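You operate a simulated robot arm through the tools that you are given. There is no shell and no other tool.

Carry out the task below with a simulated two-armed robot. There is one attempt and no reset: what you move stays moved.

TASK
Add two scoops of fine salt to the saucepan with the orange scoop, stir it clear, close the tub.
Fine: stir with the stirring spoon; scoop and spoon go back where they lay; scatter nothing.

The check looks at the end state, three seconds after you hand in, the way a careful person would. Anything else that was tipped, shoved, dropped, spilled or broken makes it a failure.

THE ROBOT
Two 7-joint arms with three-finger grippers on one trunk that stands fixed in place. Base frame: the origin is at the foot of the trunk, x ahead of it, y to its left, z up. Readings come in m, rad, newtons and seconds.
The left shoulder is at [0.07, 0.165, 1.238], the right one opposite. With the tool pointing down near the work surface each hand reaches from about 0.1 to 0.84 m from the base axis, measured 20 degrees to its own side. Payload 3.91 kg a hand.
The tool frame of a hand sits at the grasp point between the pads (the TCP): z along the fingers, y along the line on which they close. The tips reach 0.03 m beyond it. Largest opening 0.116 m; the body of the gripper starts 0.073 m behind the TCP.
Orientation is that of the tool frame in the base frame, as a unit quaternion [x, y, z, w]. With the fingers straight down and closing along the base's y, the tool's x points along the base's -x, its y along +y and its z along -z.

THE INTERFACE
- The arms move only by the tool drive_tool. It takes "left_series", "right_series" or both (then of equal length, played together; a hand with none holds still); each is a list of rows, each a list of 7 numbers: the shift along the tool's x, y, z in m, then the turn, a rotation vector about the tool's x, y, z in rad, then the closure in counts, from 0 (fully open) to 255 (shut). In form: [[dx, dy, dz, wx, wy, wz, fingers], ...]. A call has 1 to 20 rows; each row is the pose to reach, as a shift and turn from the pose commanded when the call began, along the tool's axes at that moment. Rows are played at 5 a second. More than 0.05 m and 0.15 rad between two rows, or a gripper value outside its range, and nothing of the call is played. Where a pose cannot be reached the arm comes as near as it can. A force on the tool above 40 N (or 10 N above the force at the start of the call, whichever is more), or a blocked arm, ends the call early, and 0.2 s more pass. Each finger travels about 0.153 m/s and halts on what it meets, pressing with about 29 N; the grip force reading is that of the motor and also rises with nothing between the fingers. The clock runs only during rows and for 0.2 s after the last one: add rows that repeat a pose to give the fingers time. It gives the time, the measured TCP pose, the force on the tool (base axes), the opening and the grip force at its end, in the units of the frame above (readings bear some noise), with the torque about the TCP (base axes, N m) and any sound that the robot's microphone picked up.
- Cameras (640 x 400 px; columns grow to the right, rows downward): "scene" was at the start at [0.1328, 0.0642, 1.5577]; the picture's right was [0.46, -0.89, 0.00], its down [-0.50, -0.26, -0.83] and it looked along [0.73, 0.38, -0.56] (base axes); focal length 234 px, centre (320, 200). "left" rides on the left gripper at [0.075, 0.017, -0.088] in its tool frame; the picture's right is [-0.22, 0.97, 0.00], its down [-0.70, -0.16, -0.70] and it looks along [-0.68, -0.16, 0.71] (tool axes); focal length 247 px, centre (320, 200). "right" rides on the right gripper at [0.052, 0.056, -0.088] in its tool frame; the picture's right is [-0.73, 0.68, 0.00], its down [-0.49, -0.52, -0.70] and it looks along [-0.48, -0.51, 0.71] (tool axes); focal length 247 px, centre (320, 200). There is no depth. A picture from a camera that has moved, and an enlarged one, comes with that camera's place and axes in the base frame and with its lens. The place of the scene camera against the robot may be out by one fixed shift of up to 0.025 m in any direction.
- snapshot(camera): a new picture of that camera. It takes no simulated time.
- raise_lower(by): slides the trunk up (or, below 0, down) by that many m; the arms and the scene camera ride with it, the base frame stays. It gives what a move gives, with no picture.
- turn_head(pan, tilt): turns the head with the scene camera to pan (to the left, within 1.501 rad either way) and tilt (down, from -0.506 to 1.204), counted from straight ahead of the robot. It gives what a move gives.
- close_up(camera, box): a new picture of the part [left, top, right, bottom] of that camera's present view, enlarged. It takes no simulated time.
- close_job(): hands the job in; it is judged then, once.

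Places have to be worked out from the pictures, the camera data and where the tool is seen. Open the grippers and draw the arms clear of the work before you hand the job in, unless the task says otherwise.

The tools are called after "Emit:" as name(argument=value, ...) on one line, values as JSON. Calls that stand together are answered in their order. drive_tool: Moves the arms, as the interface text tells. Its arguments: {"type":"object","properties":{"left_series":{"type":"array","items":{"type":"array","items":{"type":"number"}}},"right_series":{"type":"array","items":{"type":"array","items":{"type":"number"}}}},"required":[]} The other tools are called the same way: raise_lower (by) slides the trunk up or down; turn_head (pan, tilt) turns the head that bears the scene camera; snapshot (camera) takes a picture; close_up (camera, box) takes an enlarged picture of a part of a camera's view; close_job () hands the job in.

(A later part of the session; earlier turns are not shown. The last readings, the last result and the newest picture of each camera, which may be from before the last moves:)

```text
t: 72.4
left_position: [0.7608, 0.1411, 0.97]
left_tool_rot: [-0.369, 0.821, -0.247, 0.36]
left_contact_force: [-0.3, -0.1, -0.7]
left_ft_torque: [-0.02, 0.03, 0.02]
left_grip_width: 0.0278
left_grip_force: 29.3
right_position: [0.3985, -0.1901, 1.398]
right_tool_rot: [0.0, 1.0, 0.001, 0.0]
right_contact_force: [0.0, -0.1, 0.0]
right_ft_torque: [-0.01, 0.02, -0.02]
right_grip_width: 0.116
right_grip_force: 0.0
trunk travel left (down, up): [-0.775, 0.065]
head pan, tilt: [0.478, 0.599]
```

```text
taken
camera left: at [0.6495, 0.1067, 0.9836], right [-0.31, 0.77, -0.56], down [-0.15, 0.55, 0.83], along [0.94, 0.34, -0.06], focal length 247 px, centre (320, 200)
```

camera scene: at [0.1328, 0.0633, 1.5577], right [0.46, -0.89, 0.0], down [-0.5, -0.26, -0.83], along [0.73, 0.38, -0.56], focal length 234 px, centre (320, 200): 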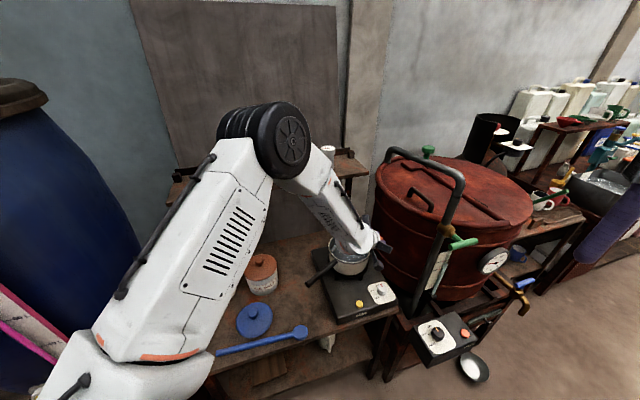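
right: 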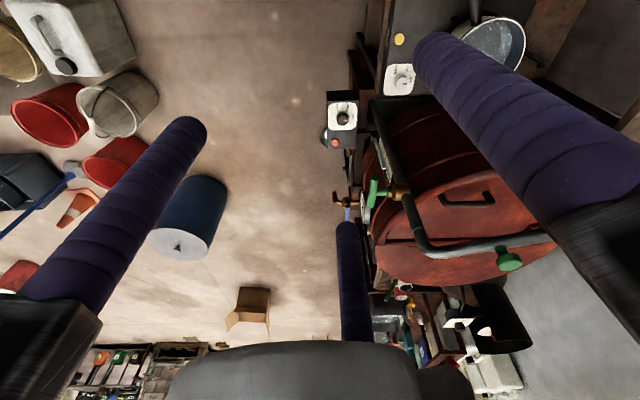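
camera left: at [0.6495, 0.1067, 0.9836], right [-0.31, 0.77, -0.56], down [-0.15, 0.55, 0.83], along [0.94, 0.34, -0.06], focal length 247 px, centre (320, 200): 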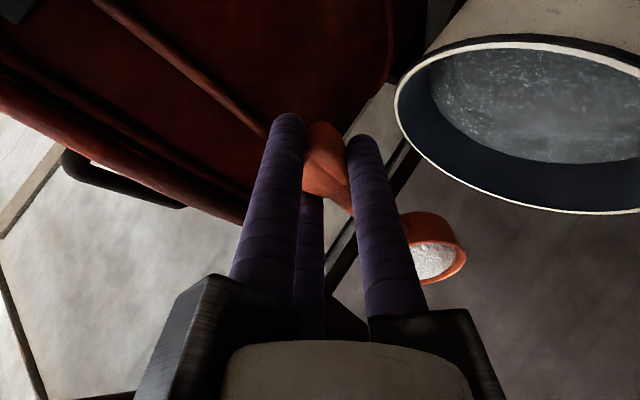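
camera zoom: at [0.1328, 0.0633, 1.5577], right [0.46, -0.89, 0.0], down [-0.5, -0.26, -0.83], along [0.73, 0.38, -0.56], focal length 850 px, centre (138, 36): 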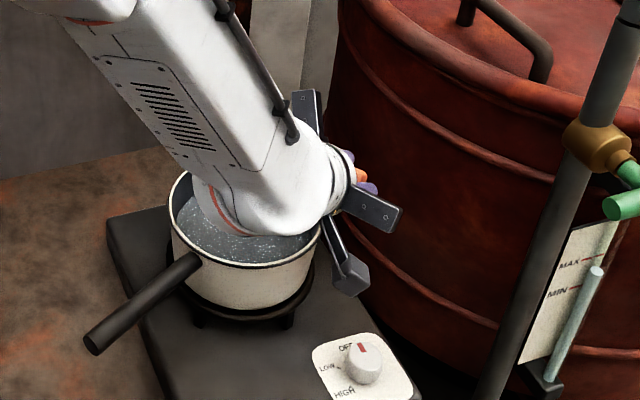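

Salt is still in the cup at 51°. I continue rolling to about 112° over the pan and hold there for the salt to run out.

Emit:
drive_tool(left_series=[[0, 0, 0, 0.1108, -0.0679, 0, 220], [0, 0, 0, 0.2217, -0.1359, 0, 220], [0, 0, 0, 0.3325, -0.2038, 0, 220], [0, 0, 0, 0.4434, -0.2717, 0, 220], [0, 0, 0, 0.5542, -0.3396, 0, 220], [0, 0, 0, 0.665, -0.4076, 0, 220], [0, 0, 0, 0.7759, -0.4755, 0, 220], [0, 0, 0, 0.8952, -0.5486, 0, 220], [0, 0, 0, 0.8952, -0.5486, 0, 220], [0, 0, 0, 0.8952, -0.5486, 0, 220], [0, 0, 0, 0.8952, -0.5486, 0, 220], [0, 0, 0, 0.8952, -0.5486, 0, 220]])

Emit:
snapshot(camera="left")

Emit:
snapshot(camera="scene")

```text
t: 75.0
left_position: [0.7604, 0.1415, 0.9698]
left_tool_rot: [-0.231, 0.51, -0.467, 0.684]
left_contact_force: [0.9, 0.4, -0.4]
left_ft_torque: [0.03, 0.02, 0.01]
left_grip_width: 0.0274
left_grip_force: 29.2
right_position: [0.398, -0.1907, 1.3975]
right_tool_rot: [0.0, 1.0, 0.001, -0.001]
right_contact_force: [0.6, -0.4, -0.1]
right_ft_torque: [-0.01, 0.0, 0.04]
right_grip_width: 0.116
right_grip_force: 0.0
trunk travel left (down, up): [-0.775, 0.065]
head pan, tilt: [0.478, 0.599]
```

```text
taken
camera left: at [0.6895, 0.0995, 0.8877], right [0.38, 0.64, -0.66], down [-0.73, 0.65, 0.2], along [0.56, 0.41, 0.72], focal length 247 px, centre (320, 200)
```

left: 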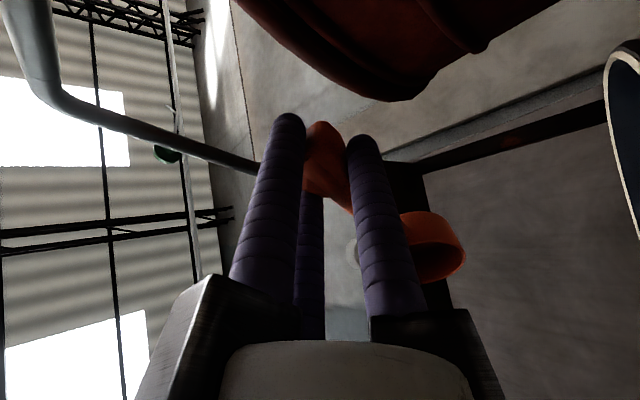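

```text
taken
camera scene: at [0.1326, 0.0642, 1.5577], right [0.46, -0.89, 0.0], down [-0.5, -0.26, -0.83], along [0.73, 0.38, -0.56], focal length 234 px, centre (320, 200)
```

scene: 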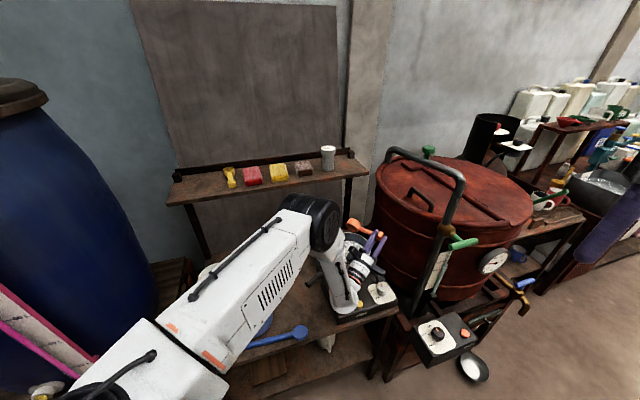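

The cup looks empty now. The arm folded quite low, so I zoom in to make sure nothing on the table was touched.

Emit:
close_up(camera="scene", box=[290, 200, 410, 320])

Emit:
close_up(camera="scene", box=[180, 240, 330, 370])

Emit:
close_up(camera="left", box=[290, 100, 490, 300])

```text
3.33 times, centred on (350, 260) of scene
camera zoom: at [0.1326, 0.0642, 1.5577], right [0.46, -0.89, 0.0], down [-0.5, -0.26, -0.83], along [0.73, 0.38, -0.56], focal length 779 px, centre (220, 0)
```

zoom: 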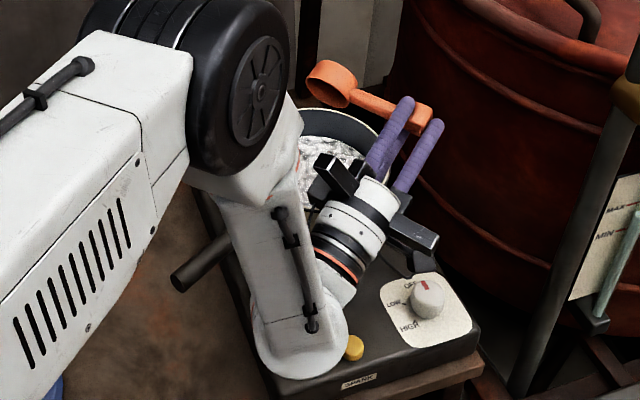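

```text
3.08 times, centred on (255, 305) of scene
camera zoom: at [0.1326, 0.0642, 1.5577], right [0.46, -0.89, 0.0], down [-0.5, -0.26, -0.83], along [0.73, 0.38, -0.56], focal length 719 px, centre (520, -123)
```

zoom: 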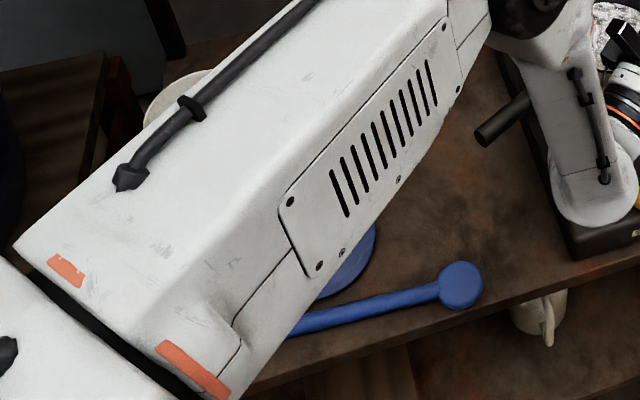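

```text
2.00 times, centred on (390, 200) of left
camera zoom: at [0.6895, 0.0995, 0.8877], right [0.38, 0.64, -0.66], down [-0.73, 0.65, 0.2], along [0.56, 0.41, 0.72], focal length 494 px, centre (180, 200)
```

zoom: 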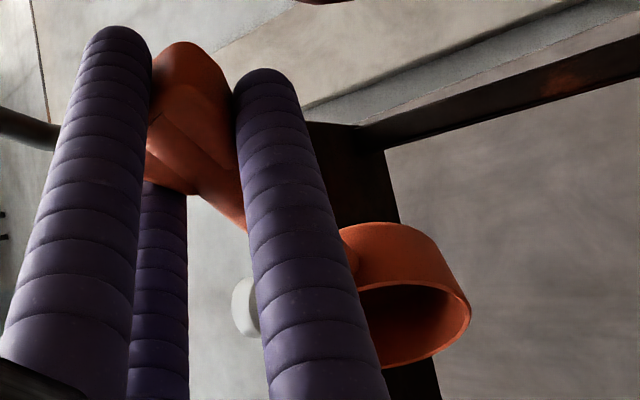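

The cup is empty and the pan now shows the salt; the wrist passed above the hotplate without contact forces. I roll the scoop back upright over the pan.

Emit:
drive_tool(left_series=[[0, 0, 0, -0.0853, 0.0523, 0, 220], [0, 0, 0, -0.1961, 0.1202, 0, 220], [0, 0, 0, -0.307, 0.1881, 0, 220], [0, 0, 0, -0.4178, 0.256, 0, 220], [0, 0, 0, -0.5286, 0.324, 0, 220], [0, 0, 0, -0.6395, 0.3919, 0, 220], [0, 0, 0, -0.7503, 0.4598, 0, 220], [0, 0, 0, -0.8611, 0.5277, 0, 220], [0, 0, 0, -0.972, 0.5957, 0, 220], [0, 0, 0, -1.0828, 0.6636, 0, 220], [0, 0, 0, -1.1936, 0.7315, 0, 220], [0, 0, 0, -1.3045, 0.7994, 0, 220], [0, 0, 0, -1.4153, 0.8674, 0, 220], [0, 0, 0, -1.5262, 0.9353, 0, 220], [0, 0, 0, -1.6285, 0.998, 0, 220], [0, 0, 0, -1.6626, 1.0189, 0, 220], [0, 0, 0, -1.6626, 1.0189, 0, 220]])

Emit:
snapshot(camera="scene")

Emit:
close_up(camera="scene", box=[310, 190, 430, 300])

Emit:
snapshot(camera="left")

```text
t: 78.6
left_position: [0.7608, 0.1419, 0.9708]
left_tool_rot: [-0.409, 0.912, -0.002, -0.001]
left_contact_force: [-0.1, 0.7, -0.7]
left_ft_torque: [-0.01, 0.03, -0.02]
left_grip_width: 0.0276
left_grip_force: 29.0
right_position: [0.3982, -0.1889, 1.3978]
right_tool_rot: [0.002, 1.0, 0.001, 0.0]
right_contact_force: [0.4, -0.4, 0.4]
right_ft_torque: [0.03, -0.02, 0.0]
right_grip_width: 0.1158
right_grip_force: 0.0
trunk travel left (down, up): [-0.775, 0.065]
head pan, tilt: [0.478, 0.599]
```

```text
taken
camera scene: at [0.1326, 0.0638, 1.5577], right [0.46, -0.89, 0.0], down [-0.5, -0.26, -0.83], along [0.73, 0.38, -0.56], focal length 234 px, centre (320, 200)
```

scene: 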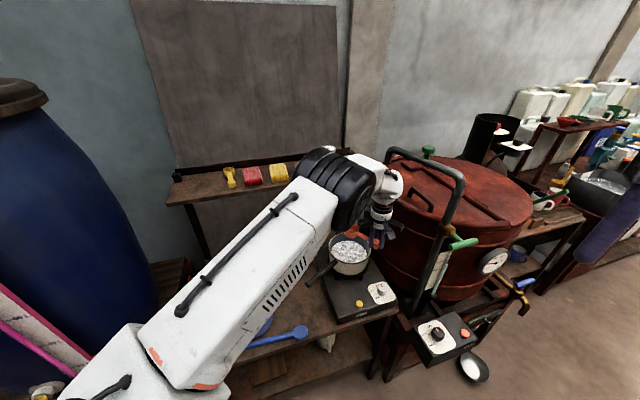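

```text
3.64 times, centred on (370, 245) of scene
camera zoom: at [0.1326, 0.0638, 1.5577], right [0.46, -0.89, 0.0], down [-0.5, -0.26, -0.83], along [0.73, 0.38, -0.56], focal length 850 px, centre (138, 36)
```

zoom: 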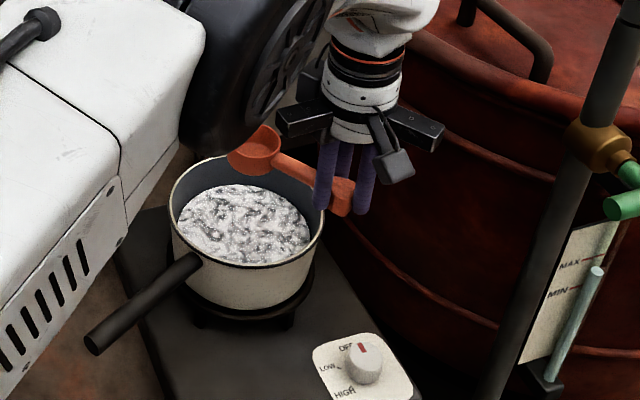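

```text
taken
camera left: at [0.6979, 0.0987, 1.0594], right [-0.58, 0.81, 0.0], down [0.58, 0.42, 0.7], along [0.57, 0.4, -0.71], focal length 247 px, centre (320, 200)
```

left: 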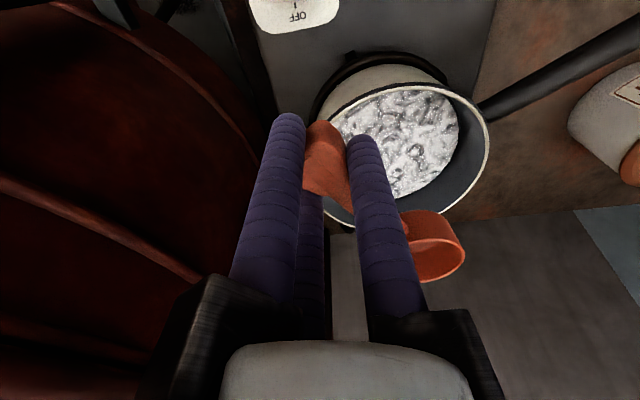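

The pan now holds cloudy, salted water and the scoop is empty. I go back the same way for the second scoop: up, across, and turn to the dipping direction.

Emit:
drive_tool(left_series=[[0, 0, -0.035, 0, 0, 0, 220], [0, 0, -0.07, 0, 0, 0, 220], [-0.0042, 0.0146, -0.07, 0, 0, -0.0168, 220], [-0.0127, 0.0438, -0.07, 0, 0, -0.0504, 220], [-0.0239, 0.0827, -0.07, 0, 0, -0.0953, 220], [-0.0352, 0.1216, -0.07, 0, 0, -0.1401, 220], [-0.0464, 0.1605, -0.07, 0, 0, -0.1849, 220], [-0.0577, 0.1994, -0.07, 0, 0, -0.2297, 220], [-0.0689, 0.2383, -0.07, 0, 0, -0.2745, 220], [-0.0802, 0.2772, -0.07, 0, 0, -0.3194, 220], [-0.0915, 0.3161, -0.07, 0, 0, -0.3642, 220], [-0.1027, 0.355, -0.07, 0, 0, -0.409, 220], [-0.114, 0.3939, -0.07, 0, 0, -0.4538, 220], [-0.1252, 0.4328, -0.07, 0, 0, -0.4987, 220], [-0.1351, 0.4668, -0.07, 0, 0, -0.5379, 220], [-0.1407, 0.4863, -0.07, 0, 0, -0.5603, 220], [-0.1407, 0.4863, -0.07, 0, 0, -0.5603, 220]])

Emit:
snapshot(camera="scene")

Emit:
snapshot(camera="left")

```text
t: 82.2
left_position: [0.4907, 0.5701, 1.04]
left_tool_rot: [-0.646, 0.763, -0.001, -0.001]
left_contact_force: [1.2, 0.5, -0.7]
left_ft_torque: [0.0, -0.01, 0.03]
left_grip_width: 0.0277
left_grip_force: 28.7
right_position: [0.3982, -0.1888, 1.3969]
right_tool_rot: [0.001, 1.0, 0.0, 0.0]
right_contact_force: [0.7, 0.4, 0.2]
right_ft_torque: [0.02, -0.02, -0.02]
right_grip_width: 0.1161
right_grip_force: 0.0
trunk travel left (down, up): [-0.775, 0.065]
head pan, tilt: [0.478, 0.599]
```

```text
taken
camera scene: at [0.1331, 0.0638, 1.5576], right [0.46, -0.89, 0.0], down [-0.5, -0.26, -0.83], along [0.73, 0.38, -0.56], focal length 234 px, centre (320, 200)
```

scene: 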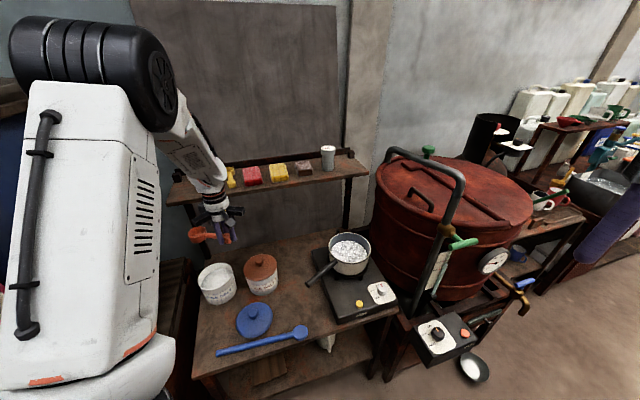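

```text
taken
camera left: at [0.4606, 0.5007, 1.128], right [-0.92, 0.38, 0.0], down [0.27, 0.66, 0.7], along [0.27, 0.65, -0.72], focal length 247 px, centre (320, 200)
```

left: 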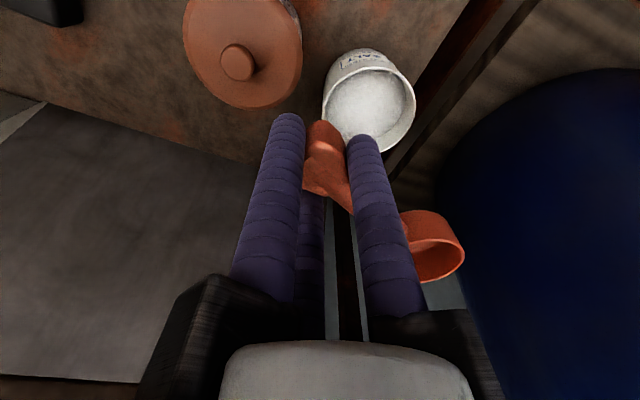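

Table clean, scoop empty, hand back above the tub. I lower to the start height and pitch the bowl down 40° as before.

Emit:
drive_tool(left_series=[[0, 0, 0.035, 0, 0, 0, 220], [0, 0, 0.07, 0, 0, 0, 220], [0, 0, 0.105, 0, 0, 0, 220], [0, 0, 0.129, 0, 0, 0, 220], [-0.0017, 0.0004, 0.1228, 0.0729, 0.119, 0, 220], [-0.006, 0.0023, 0.1191, 0.1459, 0.2381, 0, 220], [-0.0119, 0.0051, 0.1159, 0.2189, 0.3571, 0, 220], [-0.0184, 0.0084, 0.1188, 0.2918, 0.4762, 0, 220], [-0.0264, 0.0126, 0.1226, 0.3648, 0.5952, 0, 220], [-0.0264, 0.0126, 0.1226, 0.3648, 0.5952, 0, 220], [-0.0264, 0.0126, 0.1226, 0.3648, 0.5952, 0, 220]])

Emit:
close_up(camera="left", box=[330, 140, 530, 320])

Emit:
close_up(camera="scene", box=[170, 210, 298, 320])

```text
t: 84.6
left_position: [0.481, 0.5941, 0.9205]
left_tool_rot: [-0.607, 0.717, -0.326, -0.106]
left_contact_force: [-0.4, 0.5, -0.8]
left_ft_torque: [-0.01, 0.0, -0.02]
left_grip_width: 0.0278
left_grip_force: 29.0
right_position: [0.3946, -0.194, 1.3992]
right_tool_rot: [0.0, 1.0, 0.002, 0.002]
right_contact_force: [-0.2, 0.1, 0.3]
right_ft_torque: [-0.04, 0.03, 0.0]
right_grip_width: 0.1158
right_grip_force: 0.0
trunk travel left (down, up): [-0.775, 0.065]
head pan, tilt: [0.478, 0.599]
```

```text
2.22 times, centred on (430, 230) of left
camera zoom: at [0.4247, 0.589, 1.0234], right [-0.86, 0.23, -0.45], down [0.15, 0.97, 0.21], along [0.49, 0.11, -0.87], focal length 549 px, centre (76, 133)
```

zoom: 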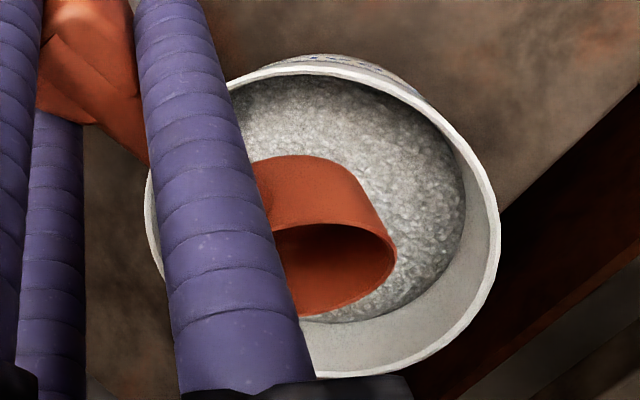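

```text
3.64 times, centred on (234, 265) of scene
camera zoom: at [0.1289, 0.0589, 1.5582], right [0.46, -0.89, 0.0], down [-0.5, -0.26, -0.83], along [0.73, 0.38, -0.56], focal length 850 px, centre (633, -36)
```

zoom: 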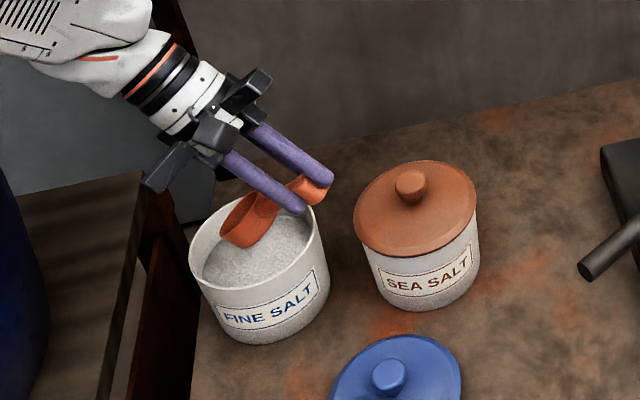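

Same pose as the first dip. I repeat the plunge and forward push.

Emit:
drive_tool(left_series=[[-0.0095, 0.0059, 0.0104, 0, 0, 0, 220], [-0.0194, 0.0119, 0.0242, 0, 0, 0, 220], [-0.0282, 0.0173, 0.0351, 0, 0, 0, 220], [-0.0362, 0.0222, 0.0417, 0, 0, 0, 220], [-0.0438, 0.0269, 0.0446, 0, 0, 0, 220], [-0.0504, 0.0309, 0.046, 0, 0, 0, 220], [-0.0541, 0.0332, 0.045, 0, 0, 0, 220], [-0.0541, 0.0332, 0.045, 0, 0, 0, 220]])

Emit:
close_up(camera="left", box=[330, 140, 530, 320])

Emit:
close_up(camera="scene", box=[190, 230, 254, 300])

```text
t: 86.4
left_position: [0.4747, 0.6166, 0.841]
left_tool_rot: [-0.607, 0.717, -0.326, -0.106]
left_contact_force: [2.0, -2.0, 6.0]
left_ft_torque: [0.34, -0.01, -0.08]
left_grip_width: 0.0278
left_grip_force: 29.2
right_position: [0.3971, -0.1907, 1.3987]
right_tool_rot: [0.001, 1.0, 0.001, 0.001]
right_contact_force: [1.0, -0.6, -0.1]
right_ft_torque: [0.0, 0.0, -0.05]
right_grip_width: 0.1159
right_grip_force: 0.2
trunk travel left (down, up): [-0.775, 0.065]
head pan, tilt: [0.478, 0.599]
```

```text
2.22 times, centred on (430, 230) of left
camera zoom: at [0.4189, 0.6105, 0.9447], right [-0.86, 0.23, -0.45], down [0.15, 0.97, 0.21], along [0.48, 0.11, -0.87], focal length 549 px, centre (76, 133)
```

zoom: 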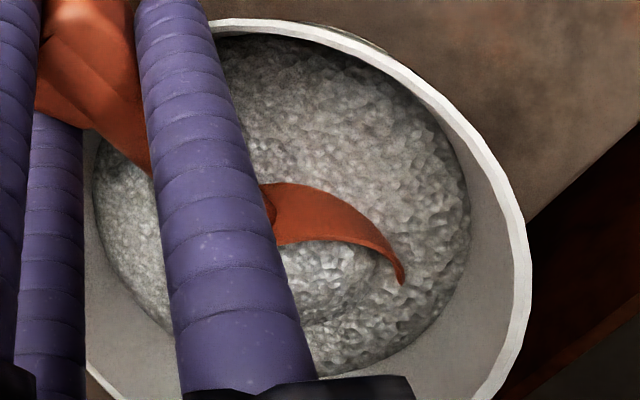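

```text
5.71 times, centred on (222, 265) of scene
camera zoom: at [0.1322, 0.0631, 1.5577], right [0.46, -0.89, 0.0], down [-0.5, -0.26, -0.83], along [0.73, 0.38, -0.56], focal length 1335 px, centre (880, -171)
```

zoom: 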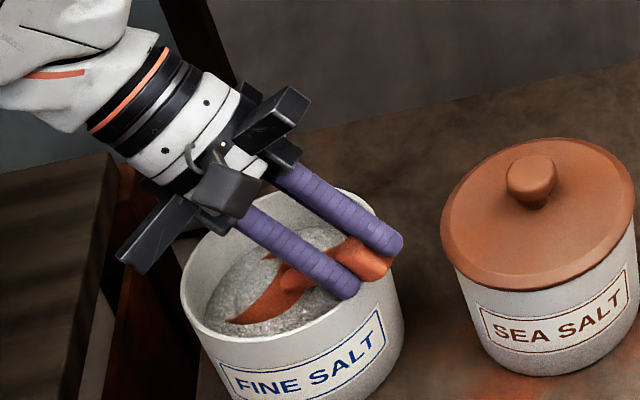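

The second plunge sits a little deeper, with salt inside the cup. I nudge 4 mm forward, then roll up to level while lifting out.

Emit:
drive_tool(left_series=[[-0.0026, 0.0016, -0.0026, 0, 0, 0, 220], [0.0027, -0.0017, 0.0018, -0.062, -0.1012, 0, 220], [0.0073, -0.0045, 0.0057, -0.1259, -0.2054, 0, 220], [0.0123, -0.0076, 0.0096, -0.1897, -0.3095, 0, 220], [0.019, -0.0117, 0.012, -0.2535, -0.4137, 0, 220], [0.0245, -0.0151, 0.0138, -0.3174, -0.5179, 0, 220], [0.0298, -0.0183, 0.0123, -0.3629, -0.5922, 0, 220], [0.0394, -0.0242, 0.0049, -0.3629, -0.5922, 0, 220], [0.0394, -0.0242, 0.0049, -0.3629, -0.5922, 0, 220]])

Emit:
snapshot(camera="left")

Emit:
close_up(camera="scene", box=[180, 210, 276, 300])

```text
t: 88.4
left_position: [0.4908, 0.5814, 0.8671]
left_tool_rot: [-0.646, 0.763, -0.003, -0.001]
left_contact_force: [-0.6, -0.5, -0.3]
left_ft_torque: [0.0, -0.02, -0.01]
left_grip_width: 0.028
left_grip_force: 29.3
right_position: [0.3988, -0.1884, 1.3979]
right_tool_rot: [0.002, 1.0, 0.001, 0.0]
right_contact_force: [0.4, 0.4, 0.1]
right_ft_torque: [0.02, 0.02, 0.02]
right_grip_width: 0.1159
right_grip_force: 0.0
trunk travel left (down, up): [-0.775, 0.065]
head pan, tilt: [0.478, 0.599]
```

```text
taken
camera left: at [0.4602, 0.5118, 0.956], right [-0.92, 0.38, 0.0], down [0.27, 0.66, 0.7], along [0.27, 0.64, -0.72], focal length 247 px, centre (320, 200)
```

left: 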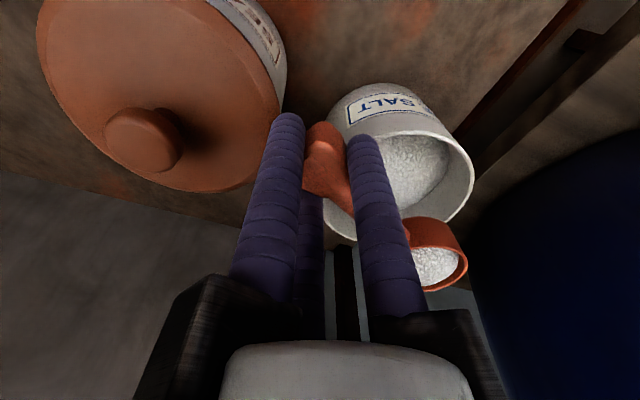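

```text
4.44 times, centred on (228, 255) of scene
camera zoom: at [0.1331, 0.0644, 1.5576], right [0.46, -0.89, 0.0], down [-0.5, -0.26, -0.83], along [0.73, 0.38, -0.56], focal length 1038 px, centre (729, -44)
```

zoom: 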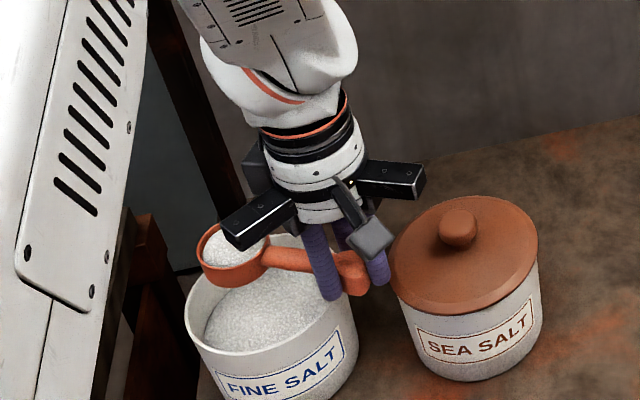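

The second scoop is also full and level, nothing spilled. I raise it slowly to carry height.

Emit:
drive_tool(left_series=[[0, 0, -0.015, 0, 0, 0, 220], [0, 0, -0.035, 0, 0, 0, 220], [0, 0, -0.06, 0, 0, 0, 220], [0, 0, -0.085, 0, 0, 0, 220], [0, 0, -0.11, 0, 0, 0, 220], [0, 0, -0.135, 0, 0, 0, 220], [0, 0, -0.155, 0, 0, 0, 220], [0, 0, -0.17, 0, 0, 0, 220], [0, 0, -0.17, 0, 0, 0, 220]])

Emit:
close_up(camera="scene", box=[180, 190, 290, 310])

```text
t: 90.4
left_position: [0.4899, 0.5831, 1.0394]
left_tool_rot: [-0.645, 0.764, -0.002, -0.001]
left_contact_force: [0.1, 0.5, -0.4]
left_ft_torque: [-0.05, 0.02, 0.02]
left_grip_width: 0.028
left_grip_force: 29.0
right_position: [0.3968, -0.1884, 1.3984]
right_tool_rot: [0.001, 1.0, 0.001, 0.0]
right_contact_force: [-0.5, 0.1, 0.3]
right_ft_torque: [-0.01, -0.02, 0.01]
right_grip_width: 0.1158
right_grip_force: 0.0
trunk travel left (down, up): [-0.775, 0.065]
head pan, tilt: [0.478, 0.599]
```

```text
3.33 times, centred on (235, 250) of scene
camera zoom: at [0.1329, 0.0643, 1.5577], right [0.46, -0.89, 0.0], down [-0.5, -0.26, -0.83], along [0.73, 0.38, -0.56], focal length 779 px, centre (603, 33)
```

zoom: 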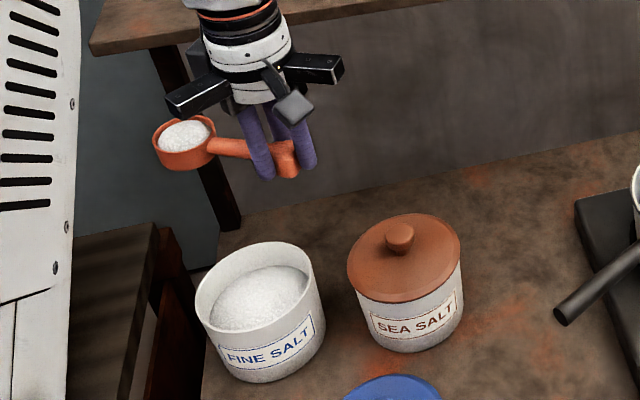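

Level and full at carry height, table clean. I carry it across to the pan along the same smooth path.

Emit:
drive_tool(left_series=[[0.0039, -0.0034, 0, 0, 0, 0.0056, 220], [0.0156, -0.0136, 0, 0, 0, 0.0224, 220], [0.0351, -0.0307, 0, 0, 0, 0.0504, 220], [0.0584, -0.0512, 0, 0, 0, 0.084, 220], [0.0857, -0.075, 0, 0, 0, 0.1233, 220], [0.113, -0.0989, 0, 0, 0, 0.1625, 220], [0.1402, -0.1228, 0, 0, 0, 0.2017, 220], [0.1675, -0.1466, 0, 0, 0, 0.2409, 220], [0.1948, -0.1705, 0, 0, 0, 0.2802, 220], [0.222, -0.1944, 0, 0, 0, 0.3194, 220], [0.2493, -0.2182, 0, 0, 0, 0.3586, 220], [0.2765, -0.2421, 0, 0, 0, 0.3978, 220], [0.3038, -0.266, 0, 0, 0, 0.437, 220], [0.3311, -0.2899, 0, 0, 0, 0.4763, 220], [0.3544, -0.3103, 0, 0, 0, 0.5099, 220], [0.3739, -0.3274, 0, 0, 0, 0.5379, 220], [0.3856, -0.3376, 0, 0, 0, 0.5547, 220], [0.3895, -0.341, 0, 0, 0, 0.5603, 220], [0.3895, -0.341, 0, 0, 0, 0.5603, 220]])

Emit:
snapshot(camera="scene")

Emit:
close_up(camera="scene", box=[310, 180, 430, 290])

```text
t: 94.4
left_position: [0.7612, 0.1403, 1.0398]
left_tool_rot: [-0.409, 0.912, -0.002, 0.0]
left_contact_force: [-0.3, 0.1, -0.1]
left_ft_torque: [-0.03, -0.02, 0.02]
left_grip_width: 0.0279
left_grip_force: 29.5
right_position: [0.3978, -0.1891, 1.3981]
right_tool_rot: [0.001, 1.0, 0.001, 0.0]
right_contact_force: [0.9, -0.6, -0.5]
right_ft_torque: [0.0, 0.02, 0.02]
right_grip_width: 0.1159
right_grip_force: 0.0
trunk travel left (down, up): [-0.775, 0.065]
head pan, tilt: [0.478, 0.599]
```

```text
taken
camera scene: at [0.1329, 0.064, 1.5577], right [0.46, -0.89, 0.0], down [-0.5, -0.26, -0.83], along [0.73, 0.38, -0.56], focal length 234 px, centre (320, 200)
```

scene: 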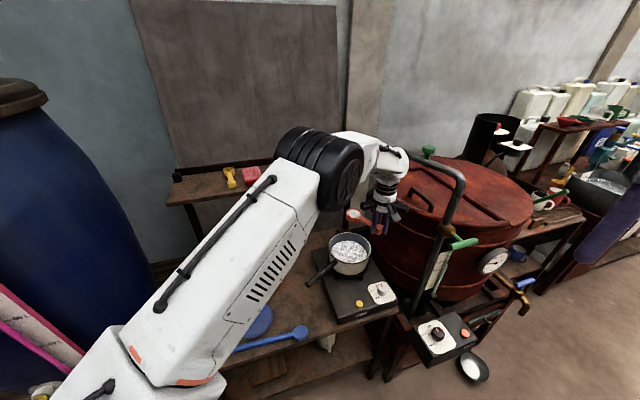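

```text
3.64 times, centred on (370, 235) of scene
camera zoom: at [0.1329, 0.064, 1.5577], right [0.46, -0.89, 0.0], down [-0.5, -0.26, -0.83], along [0.73, 0.38, -0.56], focal length 850 px, centre (138, 73)
```

zoom: 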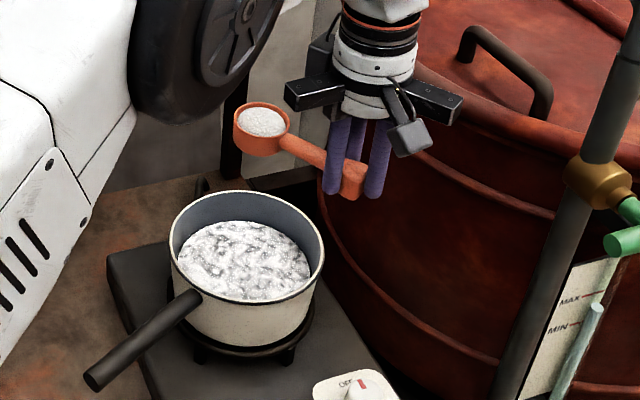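

The full scoop is above the pan's centre again. I lower it and roll it over in one smooth motion, as the first pour worked well.

Emit:
drive_tool(left_series=[[0, 0, 0.01, 0, 0, 0, 220], [0, 0, 0.025, 0, 0, 0, 220], [0, 0, 0.042, 0, 0, 0, 220], [0, 0, 0.055, 0, 0, 0, 220], [0, 0, 0.062, 0, 0, 0, 220], [0, 0, 0.062, 0.0853, -0.0523, 0, 220], [0, 0, 0.062, 0.1961, -0.1202, 0, 220], [0, 0, 0.062, 0.307, -0.1881, 0, 220], [0, 0, 0.062, 0.4178, -0.256, 0, 220], [0, 0, 0.062, 0.5286, -0.324, 0, 220], [0, 0, 0.062, 0.6395, -0.3919, 0, 220], [0, 0, 0.062, 0.7503, -0.4598, 0, 220], [0, 0, 0.062, 0.8611, -0.5277, 0, 220], [0, 0, 0.062, 0.972, -0.5957, 0, 220], [0, 0, 0.062, 1.0828, -0.6636, 0, 220], [0, 0, 0.062, 1.1936, -0.7315, 0, 220], [0, 0, 0.062, 1.3045, -0.7994, 0, 220], [0, 0, 0.062, 1.4153, -0.8674, 0, 220], [0, 0, 0.062, 1.5262, -0.9353, 0, 220], [0, 0, 0.062, 1.5262, -0.9353, 0, 220]])

Emit:
snapshot(camera="left")

Emit:
close_up(camera="scene", box=[290, 200, 410, 320])

```text
t: 98.6
left_position: [0.7617, 0.1413, 0.9788]
left_tool_rot: [-0.258, 0.568, -0.441, 0.645]
left_contact_force: [-0.7, -1.2, 0.0]
left_ft_torque: [-0.04, 0.0, -0.03]
left_grip_width: 0.0279
left_grip_force: 28.6
right_position: [0.3975, -0.1885, 1.3982]
right_tool_rot: [0.001, 1.0, 0.0, 0.001]
right_contact_force: [0.5, 0.0, -0.1]
right_ft_torque: [-0.02, -0.02, -0.02]
right_grip_width: 0.1159
right_grip_force: 0.0
trunk travel left (down, up): [-0.775, 0.065]
head pan, tilt: [0.478, 0.599]
```

```text
taken
camera left: at [0.678, 0.1002, 0.9069], right [0.28, 0.66, -0.7], down [-0.69, 0.64, 0.33], along [0.67, 0.39, 0.63], focal length 247 px, centre (320, 200)
```

left: 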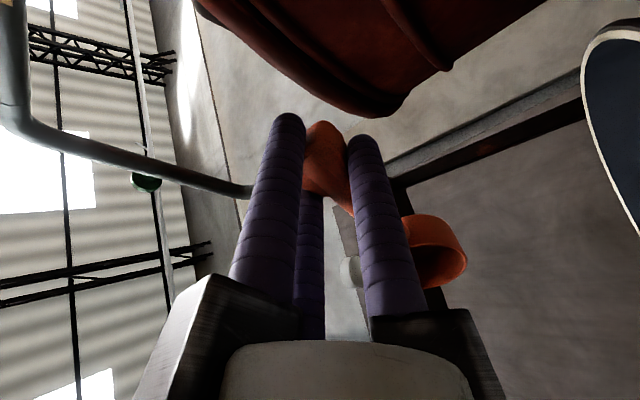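

```text
3.33 times, centred on (350, 260) of scene
camera zoom: at [0.1323, 0.0643, 1.5577], right [0.46, -0.89, 0.0], down [-0.5, -0.26, -0.83], along [0.73, 0.38, -0.56], focal length 779 px, centre (220, 0)
```

zoom: 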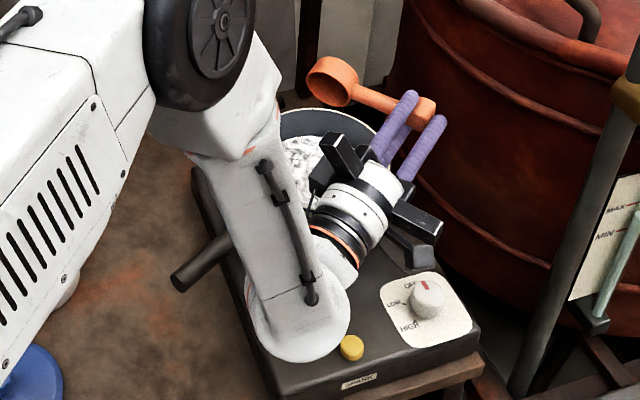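

The cup appears empty. I tip a little further for a moment to let the last grains drop, then roll back upright over the pan.

Emit:
drive_tool(left_series=[[0, 0, 0, 0.1364, -0.0836, 0, 220], [0, 0, 0, 0.1364, -0.0836, 0, 220], [0, 0, 0, 0.1364, -0.0836, 0, 220], [0, 0, 0, 0.1364, -0.0836, 0, 220], [0, 0, 0, 0.0256, -0.0157, 0, 220], [0, 0, 0, -0.0853, 0.0523, 0, 220], [0, 0, 0, -0.1961, 0.1202, 0, 220], [0, 0, 0, -0.307, 0.1881, 0, 220], [0, 0, 0, -0.4178, 0.256, 0, 220], [0, 0, 0, -0.5286, 0.324, 0, 220], [0, 0, 0, -0.6395, 0.3919, 0, 220], [0, 0, 0, -0.7503, 0.4598, 0, 220], [0, 0, 0, -0.8611, 0.5277, 0, 220], [0, 0, 0, -0.972, 0.5957, 0, 220], [0, 0, 0, -1.0828, 0.6636, 0, 220], [0, 0, 0, -1.1936, 0.7315, 0, 220], [0, 0, 0, -1.3045, 0.7994, 0, 220], [0, 0, 0, -1.4153, 0.8674, 0, 220], [0, 0, 0, -1.5262, 0.9353, 0, 220], [0, 0, 0, -1.5262, 0.9353, 0, 220]])

Emit:
snapshot(camera="left")

Emit:
close_up(camera="scene", box=[310, 190, 430, 300])

```text
refused: row 1 steps farther than a row can; nothing moved
```

```text
taken
camera left: at [0.678, 0.1002, 0.9069], right [0.28, 0.66, -0.7], down [-0.69, 0.64, 0.33], along [0.67, 0.39, 0.63], focal length 247 px, centre (320, 200)
```

left: 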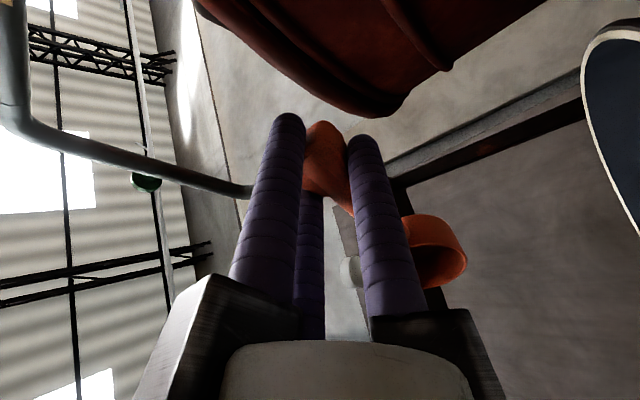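

```text
3.64 times, centred on (370, 245) of scene
camera zoom: at [0.1323, 0.0643, 1.5577], right [0.46, -0.89, 0.0], down [-0.5, -0.26, -0.83], along [0.73, 0.38, -0.56], focal length 850 px, centre (138, 36)
```

zoom: 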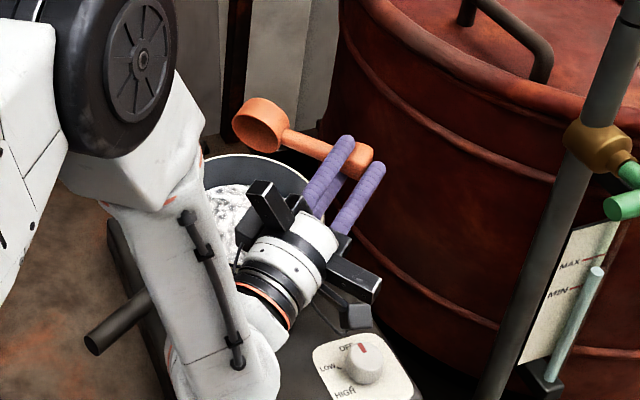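

The first step was slightly too large and nothing moved; I use a smaller one.

Emit:
drive_tool(left_series=[[0, 0, 0, 0.1108, -0.0679, 0, 220], [0, 0, 0, 0.1108, -0.0679, 0, 220], [0, 0, 0, 0.1108, -0.0679, 0, 220], [0, 0, 0, 0.1108, -0.0679, 0, 220], [0, 0, 0, 0.0, 0.0, 0, 220], [0, 0, 0, -0.1108, 0.0679, 0, 220], [0, 0, 0, -0.2217, 0.1359, 0, 220], [0, 0, 0, -0.3325, 0.2038, 0, 220], [0, 0, 0, -0.4434, 0.2717, 0, 220], [0, 0, 0, -0.5542, 0.3396, 0, 220], [0, 0, 0, -0.665, 0.4076, 0, 220], [0, 0, 0, -0.7759, 0.4755, 0, 220], [0, 0, 0, -0.8867, 0.5434, 0, 220], [0, 0, 0, -0.9975, 0.6113, 0, 220], [0, 0, 0, -1.1084, 0.6793, 0, 220], [0, 0, 0, -1.2192, 0.7472, 0, 220], [0, 0, 0, -1.33, 0.8151, 0, 220], [0, 0, 0, -1.4409, 0.883, 0, 220], [0, 0, 0, -1.5262, 0.9353, 0, 220], [0, 0, 0, -1.5262, 0.9353, 0, 220]])

Emit:
snapshot(camera="left")

Emit:
close_up(camera="scene", box=[310, 190, 430, 300])

```text
t: 102.8
left_position: [0.7616, 0.1403, 0.9795]
left_tool_rot: [-0.411, 0.912, -0.002, 0.001]
left_contact_force: [-0.2, -0.2, -1.3]
left_ft_torque: [-0.02, 0.0, -0.01]
left_grip_width: 0.0278
left_grip_force: 29.2
right_position: [0.398, -0.1892, 1.3986]
right_tool_rot: [0.0, 1.0, 0.001, 0.0]
right_contact_force: [0.3, -0.4, -0.4]
right_ft_torque: [0.02, -0.02, 0.01]
right_grip_width: 0.116
right_grip_force: 0.1
trunk travel left (down, up): [-0.775, 0.065]
head pan, tilt: [0.478, 0.599]
```

```text
taken
camera left: at [0.6982, 0.0977, 1.0678], right [-0.58, 0.81, -0.01], down [0.58, 0.42, 0.7], along [0.57, 0.4, -0.72], focal length 247 px, centre (320, 200)
```

left: 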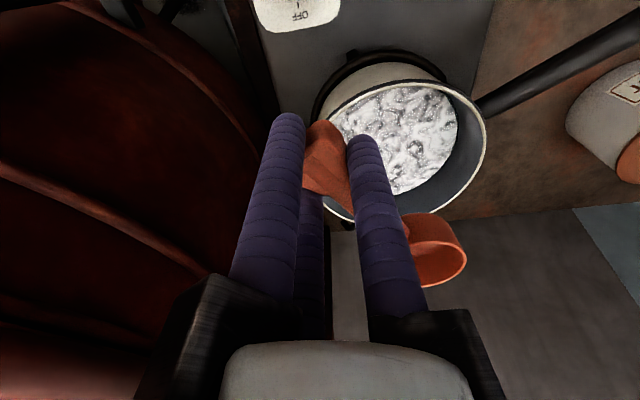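

```text
3.64 times, centred on (370, 245) of scene
camera zoom: at [0.1323, 0.0638, 1.5577], right [0.46, -0.89, 0.0], down [-0.5, -0.26, -0.83], along [0.73, 0.38, -0.56], focal length 850 px, centre (138, 36)
```

zoom: 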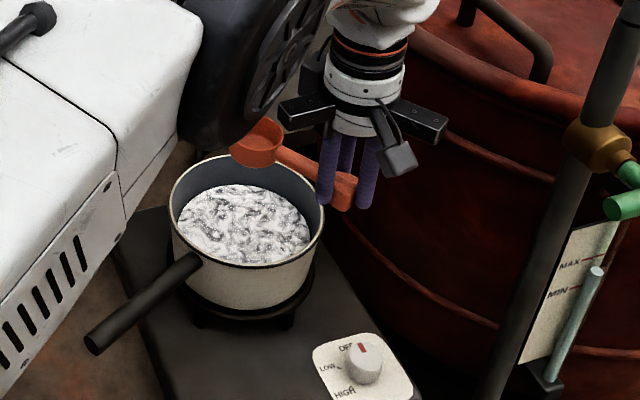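

Both scoops are in and the scoop is empty. Now I return it: up, back across to in front of the shelf, turning to the angle at which I picked it up.

Emit:
drive_tool(left_series=[[0, 0, -0.04, 0, 0, 0, 220], [0, 0, -0.08, 0, 0, 0, 220], [0, 0, -0.12, 0, 0, 0, 220], [0, 0, -0.16, 0, 0, 0, 220], [0, 0, -0.2, 0, 0, 0, 220], [0, 0, -0.24, 0, 0, 0, 220], [-0.0073, 0.045, -0.24, 0, 0, 0.0377, 220], [-0.0146, 0.09, -0.24, 0, 0, 0.0754, 220], [-0.0219, 0.135, -0.24, 0, 0, 0.1132, 220], [-0.0291, 0.1801, -0.24, 0, 0, 0.1509, 220], [-0.0364, 0.2251, -0.24, 0, 0, 0.1886, 220], [-0.0437, 0.2701, -0.24, 0, 0, 0.2263, 220], [-0.051, 0.3151, -0.24, 0, 0, 0.2641, 220], [-0.0583, 0.3601, -0.24, 0, 0, 0.3018, 220], [-0.0656, 0.4051, -0.24, 0, 0, 0.3395, 220], [-0.0728, 0.4502, -0.24, 0, 0, 0.3772, 220], [-0.0801, 0.4952, -0.24, 0, 0, 0.415, 220], [-0.0874, 0.5402, -0.24, 0, 0, 0.4527, 220], [-0.0947, 0.5852, -0.24, 0, 0, 0.4904, 220], [-0.0947, 0.5852, -0.24, 0, 0, 0.4904, 220]])

Emit:
snapshot(camera="scene")

Emit:
snapshot(camera="left")

```text
t: 107.0
left_position: [0.3849, 0.6015, 1.2161]
left_tool_rot: [-0.176, 0.984, -0.002, 0.001]
left_contact_force: [0.5, -0.2, 0.4]
left_ft_torque: [0.0, 0.01, 0.0]
left_grip_width: 0.0278
left_grip_force: 29.2
right_position: [0.3988, -0.1895, 1.3985]
right_tool_rot: [0.001, 1.0, 0.0, 0.0]
right_contact_force: [0.7, 0.9, -0.8]
right_ft_torque: [-0.01, 0.01, 0.02]
right_grip_width: 0.116
right_grip_force: 0.0
trunk travel left (down, up): [-0.775, 0.065]
head pan, tilt: [0.478, 0.599]
```

```text
taken
camera scene: at [0.1333, 0.0635, 1.5576], right [0.46, -0.89, 0.0], down [-0.5, -0.26, -0.83], along [0.73, 0.38, -0.56], focal length 234 px, centre (320, 200)
```

scene: 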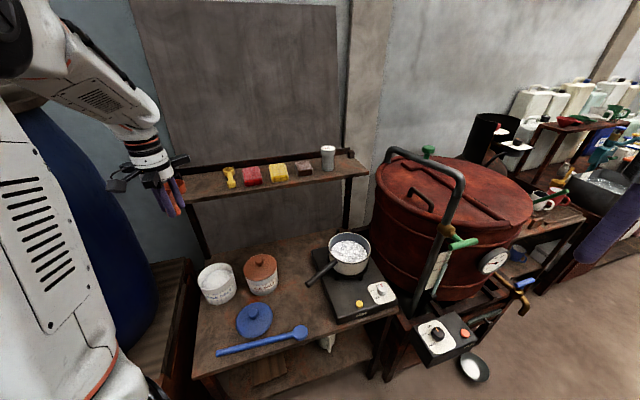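

```text
taken
camera left: at [0.3087, 0.593, 1.305], right [-0.13, 0.99, -0.01], down [0.71, 0.09, 0.7], along [0.7, 0.09, -0.71], focal length 247 px, centre (320, 200)
```

left: 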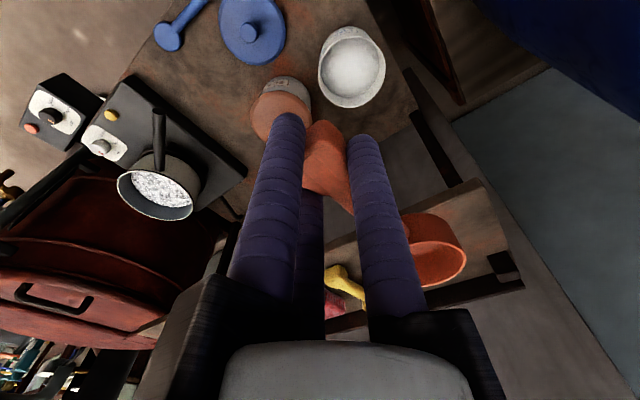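

All clear. I move the scoop back over its place on the shelf and lower it to just above the surface.

Emit:
drive_tool(left_series=[[-0.0363, 0.0161, 0, 0, 0, 0, 220], [-0.0726, 0.0322, 0, 0, 0, 0, 220], [-0.109, 0.0484, 0, 0, 0, 0, 220], [-0.1453, 0.0645, 0, 0, 0, 0, 220], [-0.1816, 0.0806, 0, 0, 0, 0, 220], [-0.1816, 0.0806, 0, 0, 0, 0, 220], [-0.1816, 0.0806, 0.02, 0, 0, 0, 220], [-0.1816, 0.0806, 0.04, 0, 0, 0, 220], [-0.1816, 0.0806, 0.052, 0, 0, 0, 220], [-0.1816, 0.0806, 0.052, 0, 0, 0, 220]])

Emit:
close_up(camera="scene", box=[168, 165, 216, 205])

Emit:
close_up(camera="left", box=[220, 70, 480, 300])

```text
t: 109.2
left_position: [0.5303, 0.7389, 1.1622]
left_tool_rot: [-0.177, 0.984, -0.002, 0.0]
left_contact_force: [-0.1, 0.0, -0.5]
left_ft_torque: [-0.01, 0.01, 0.03]
left_grip_width: 0.0278
left_grip_force: 29.0
right_position: [0.3981, -0.1896, 1.3985]
right_tool_rot: [0.002, 1.0, 0.0, 0.001]
right_contact_force: [-0.5, -0.8, -0.1]
right_ft_torque: [0.0, 0.0, 0.0]
right_grip_width: 0.1161
right_grip_force: 0.1
trunk travel left (down, up): [-0.775, 0.065]
head pan, tilt: [0.478, 0.599]
```

```text
10.00 times, centred on (192, 185) of scene
camera zoom: at [0.1328, 0.064, 1.5577], right [0.46, -0.89, 0.0], down [-0.5, -0.26, -0.83], along [0.73, 0.38, -0.56], focal length 2337 px, centre (1600, 350)
```

zoom: 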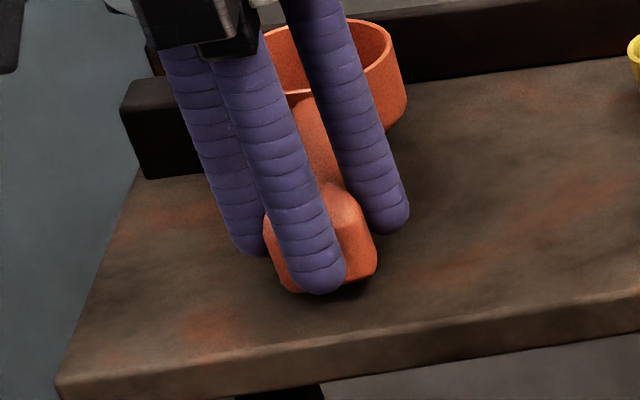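

```text
1.74 times, centred on (350, 185) of left
camera zoom: at [0.4536, 0.7299, 1.2509], right [-0.13, 0.99, -0.01], down [0.71, 0.1, 0.7], along [0.7, 0.09, -0.71], focal length 430 px, centre (268, 226)
```

zoom: 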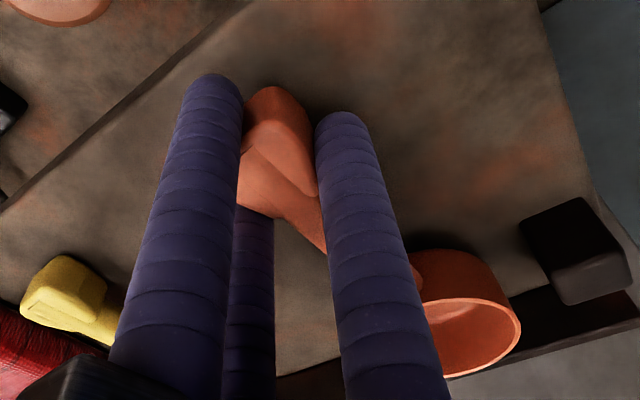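

The scoop hovers just over its spot. I correct 2 mm sideways and lower in small steps until it touches.

Emit:
drive_tool(left_series=[[0.0015, 0.0016, 0.002, 0, 0, 0, 220], [0.0015, 0.0016, 0.004, 0, 0, 0, 220], [0.0015, 0.0016, 0.006, 0, 0, 0, 220], [0.0015, 0.0016, 0.0075, 0, 0, 0, 220], [0.0015, 0.0016, 0.0075, 0, 0, 0, 220]])

Emit:
close_up(camera="scene", box=[168, 165, 216, 205])

```text
t: 110.4
left_position: [0.528, 0.7417, 1.1565]
left_tool_rot: [-0.177, 0.984, -0.002, 0.001]
left_contact_force: [0.7, 2.0, 5.6]
left_ft_torque: [0.01, 0.09, -0.05]
left_grip_width: 0.0279
left_grip_force: 29.0
right_position: [0.3977, -0.1901, 1.398]
right_tool_rot: [0.0, 1.0, 0.001, 0.0]
right_contact_force: [-0.3, -0.4, 0.0]
right_ft_torque: [0.01, 0.03, -0.01]
right_grip_width: 0.1157
right_grip_force: 0.0
trunk travel left (down, up): [-0.775, 0.065]
head pan, tilt: [0.478, 0.599]
```

```text
10.00 times, centred on (192, 185) of scene
camera zoom: at [0.1324, 0.0636, 1.5578], right [0.46, -0.89, 0.0], down [-0.5, -0.26, -0.83], along [0.73, 0.38, -0.56], focal length 2337 px, centre (1600, 350)
```

zoom: 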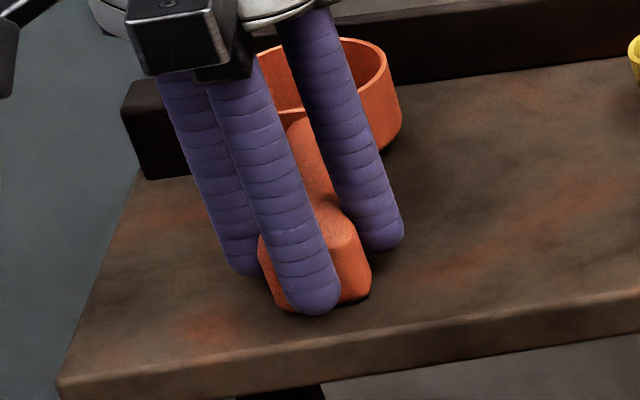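

Contact at 5.6 N. I ease 1 mm lower, then open slowly and let the scoop rest.

Emit:
drive_tool(left_series=[[0, 0, 0.001, 0, 0, 0, 220], [0, 0, 0.001, 0, 0, 0, 195], [0, 0, 0.001, 0, 0, 0, 185], [0, 0, 0.001, 0, 0, 0, 170], [0, 0, 0.001, 0, 0, 0, 150], [0, 0, 0.001, 0, 0, 0, 120], [0, 0, 0.0, 0, 0, 0, 100], [0, 0, -0.001, 0, 0, 0, 100]])

Emit:
close_up(camera="scene", box=[168, 165, 216, 205])

Emit:
close_up(camera="left", box=[220, 70, 480, 300])

```text
t: 112.2
left_position: [0.527, 0.7406, 1.1558]
left_tool_rot: [-0.177, 0.984, -0.003, 0.002]
left_contact_force: [0.1, 0.2, 0.0]
left_ft_torque: [0.02, 0.0, 0.01]
left_grip_width: 0.0705
left_grip_force: 0.1
right_position: [0.398, -0.189, 1.3981]
right_tool_rot: [0.001, 1.0, 0.0, 0.0]
right_contact_force: [-0.3, -0.6, 0.7]
right_ft_torque: [-0.02, -0.01, 0.01]
right_grip_width: 0.116
right_grip_force: 0.1
trunk travel left (down, up): [-0.775, 0.065]
head pan, tilt: [0.478, 0.599]
```

```text
10.00 times, centred on (192, 185) of scene
camera zoom: at [0.1328, 0.0643, 1.5577], right [0.46, -0.89, 0.0], down [-0.5, -0.26, -0.83], along [0.73, 0.38, -0.56], focal length 2337 px, centre (1600, 350)
```

zoom: 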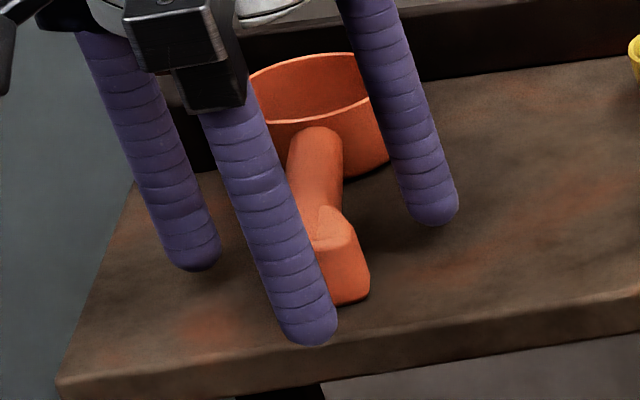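

```text
1.74 times, centred on (350, 185) of left
camera zoom: at [0.4501, 0.7324, 1.2445], right [-0.13, 0.99, -0.01], down [0.71, 0.1, 0.7], along [0.7, 0.09, -0.71], focal length 430 px, centre (268, 226)
```

zoom: 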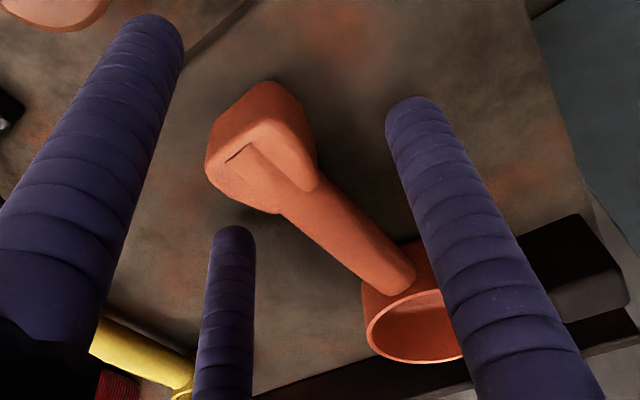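

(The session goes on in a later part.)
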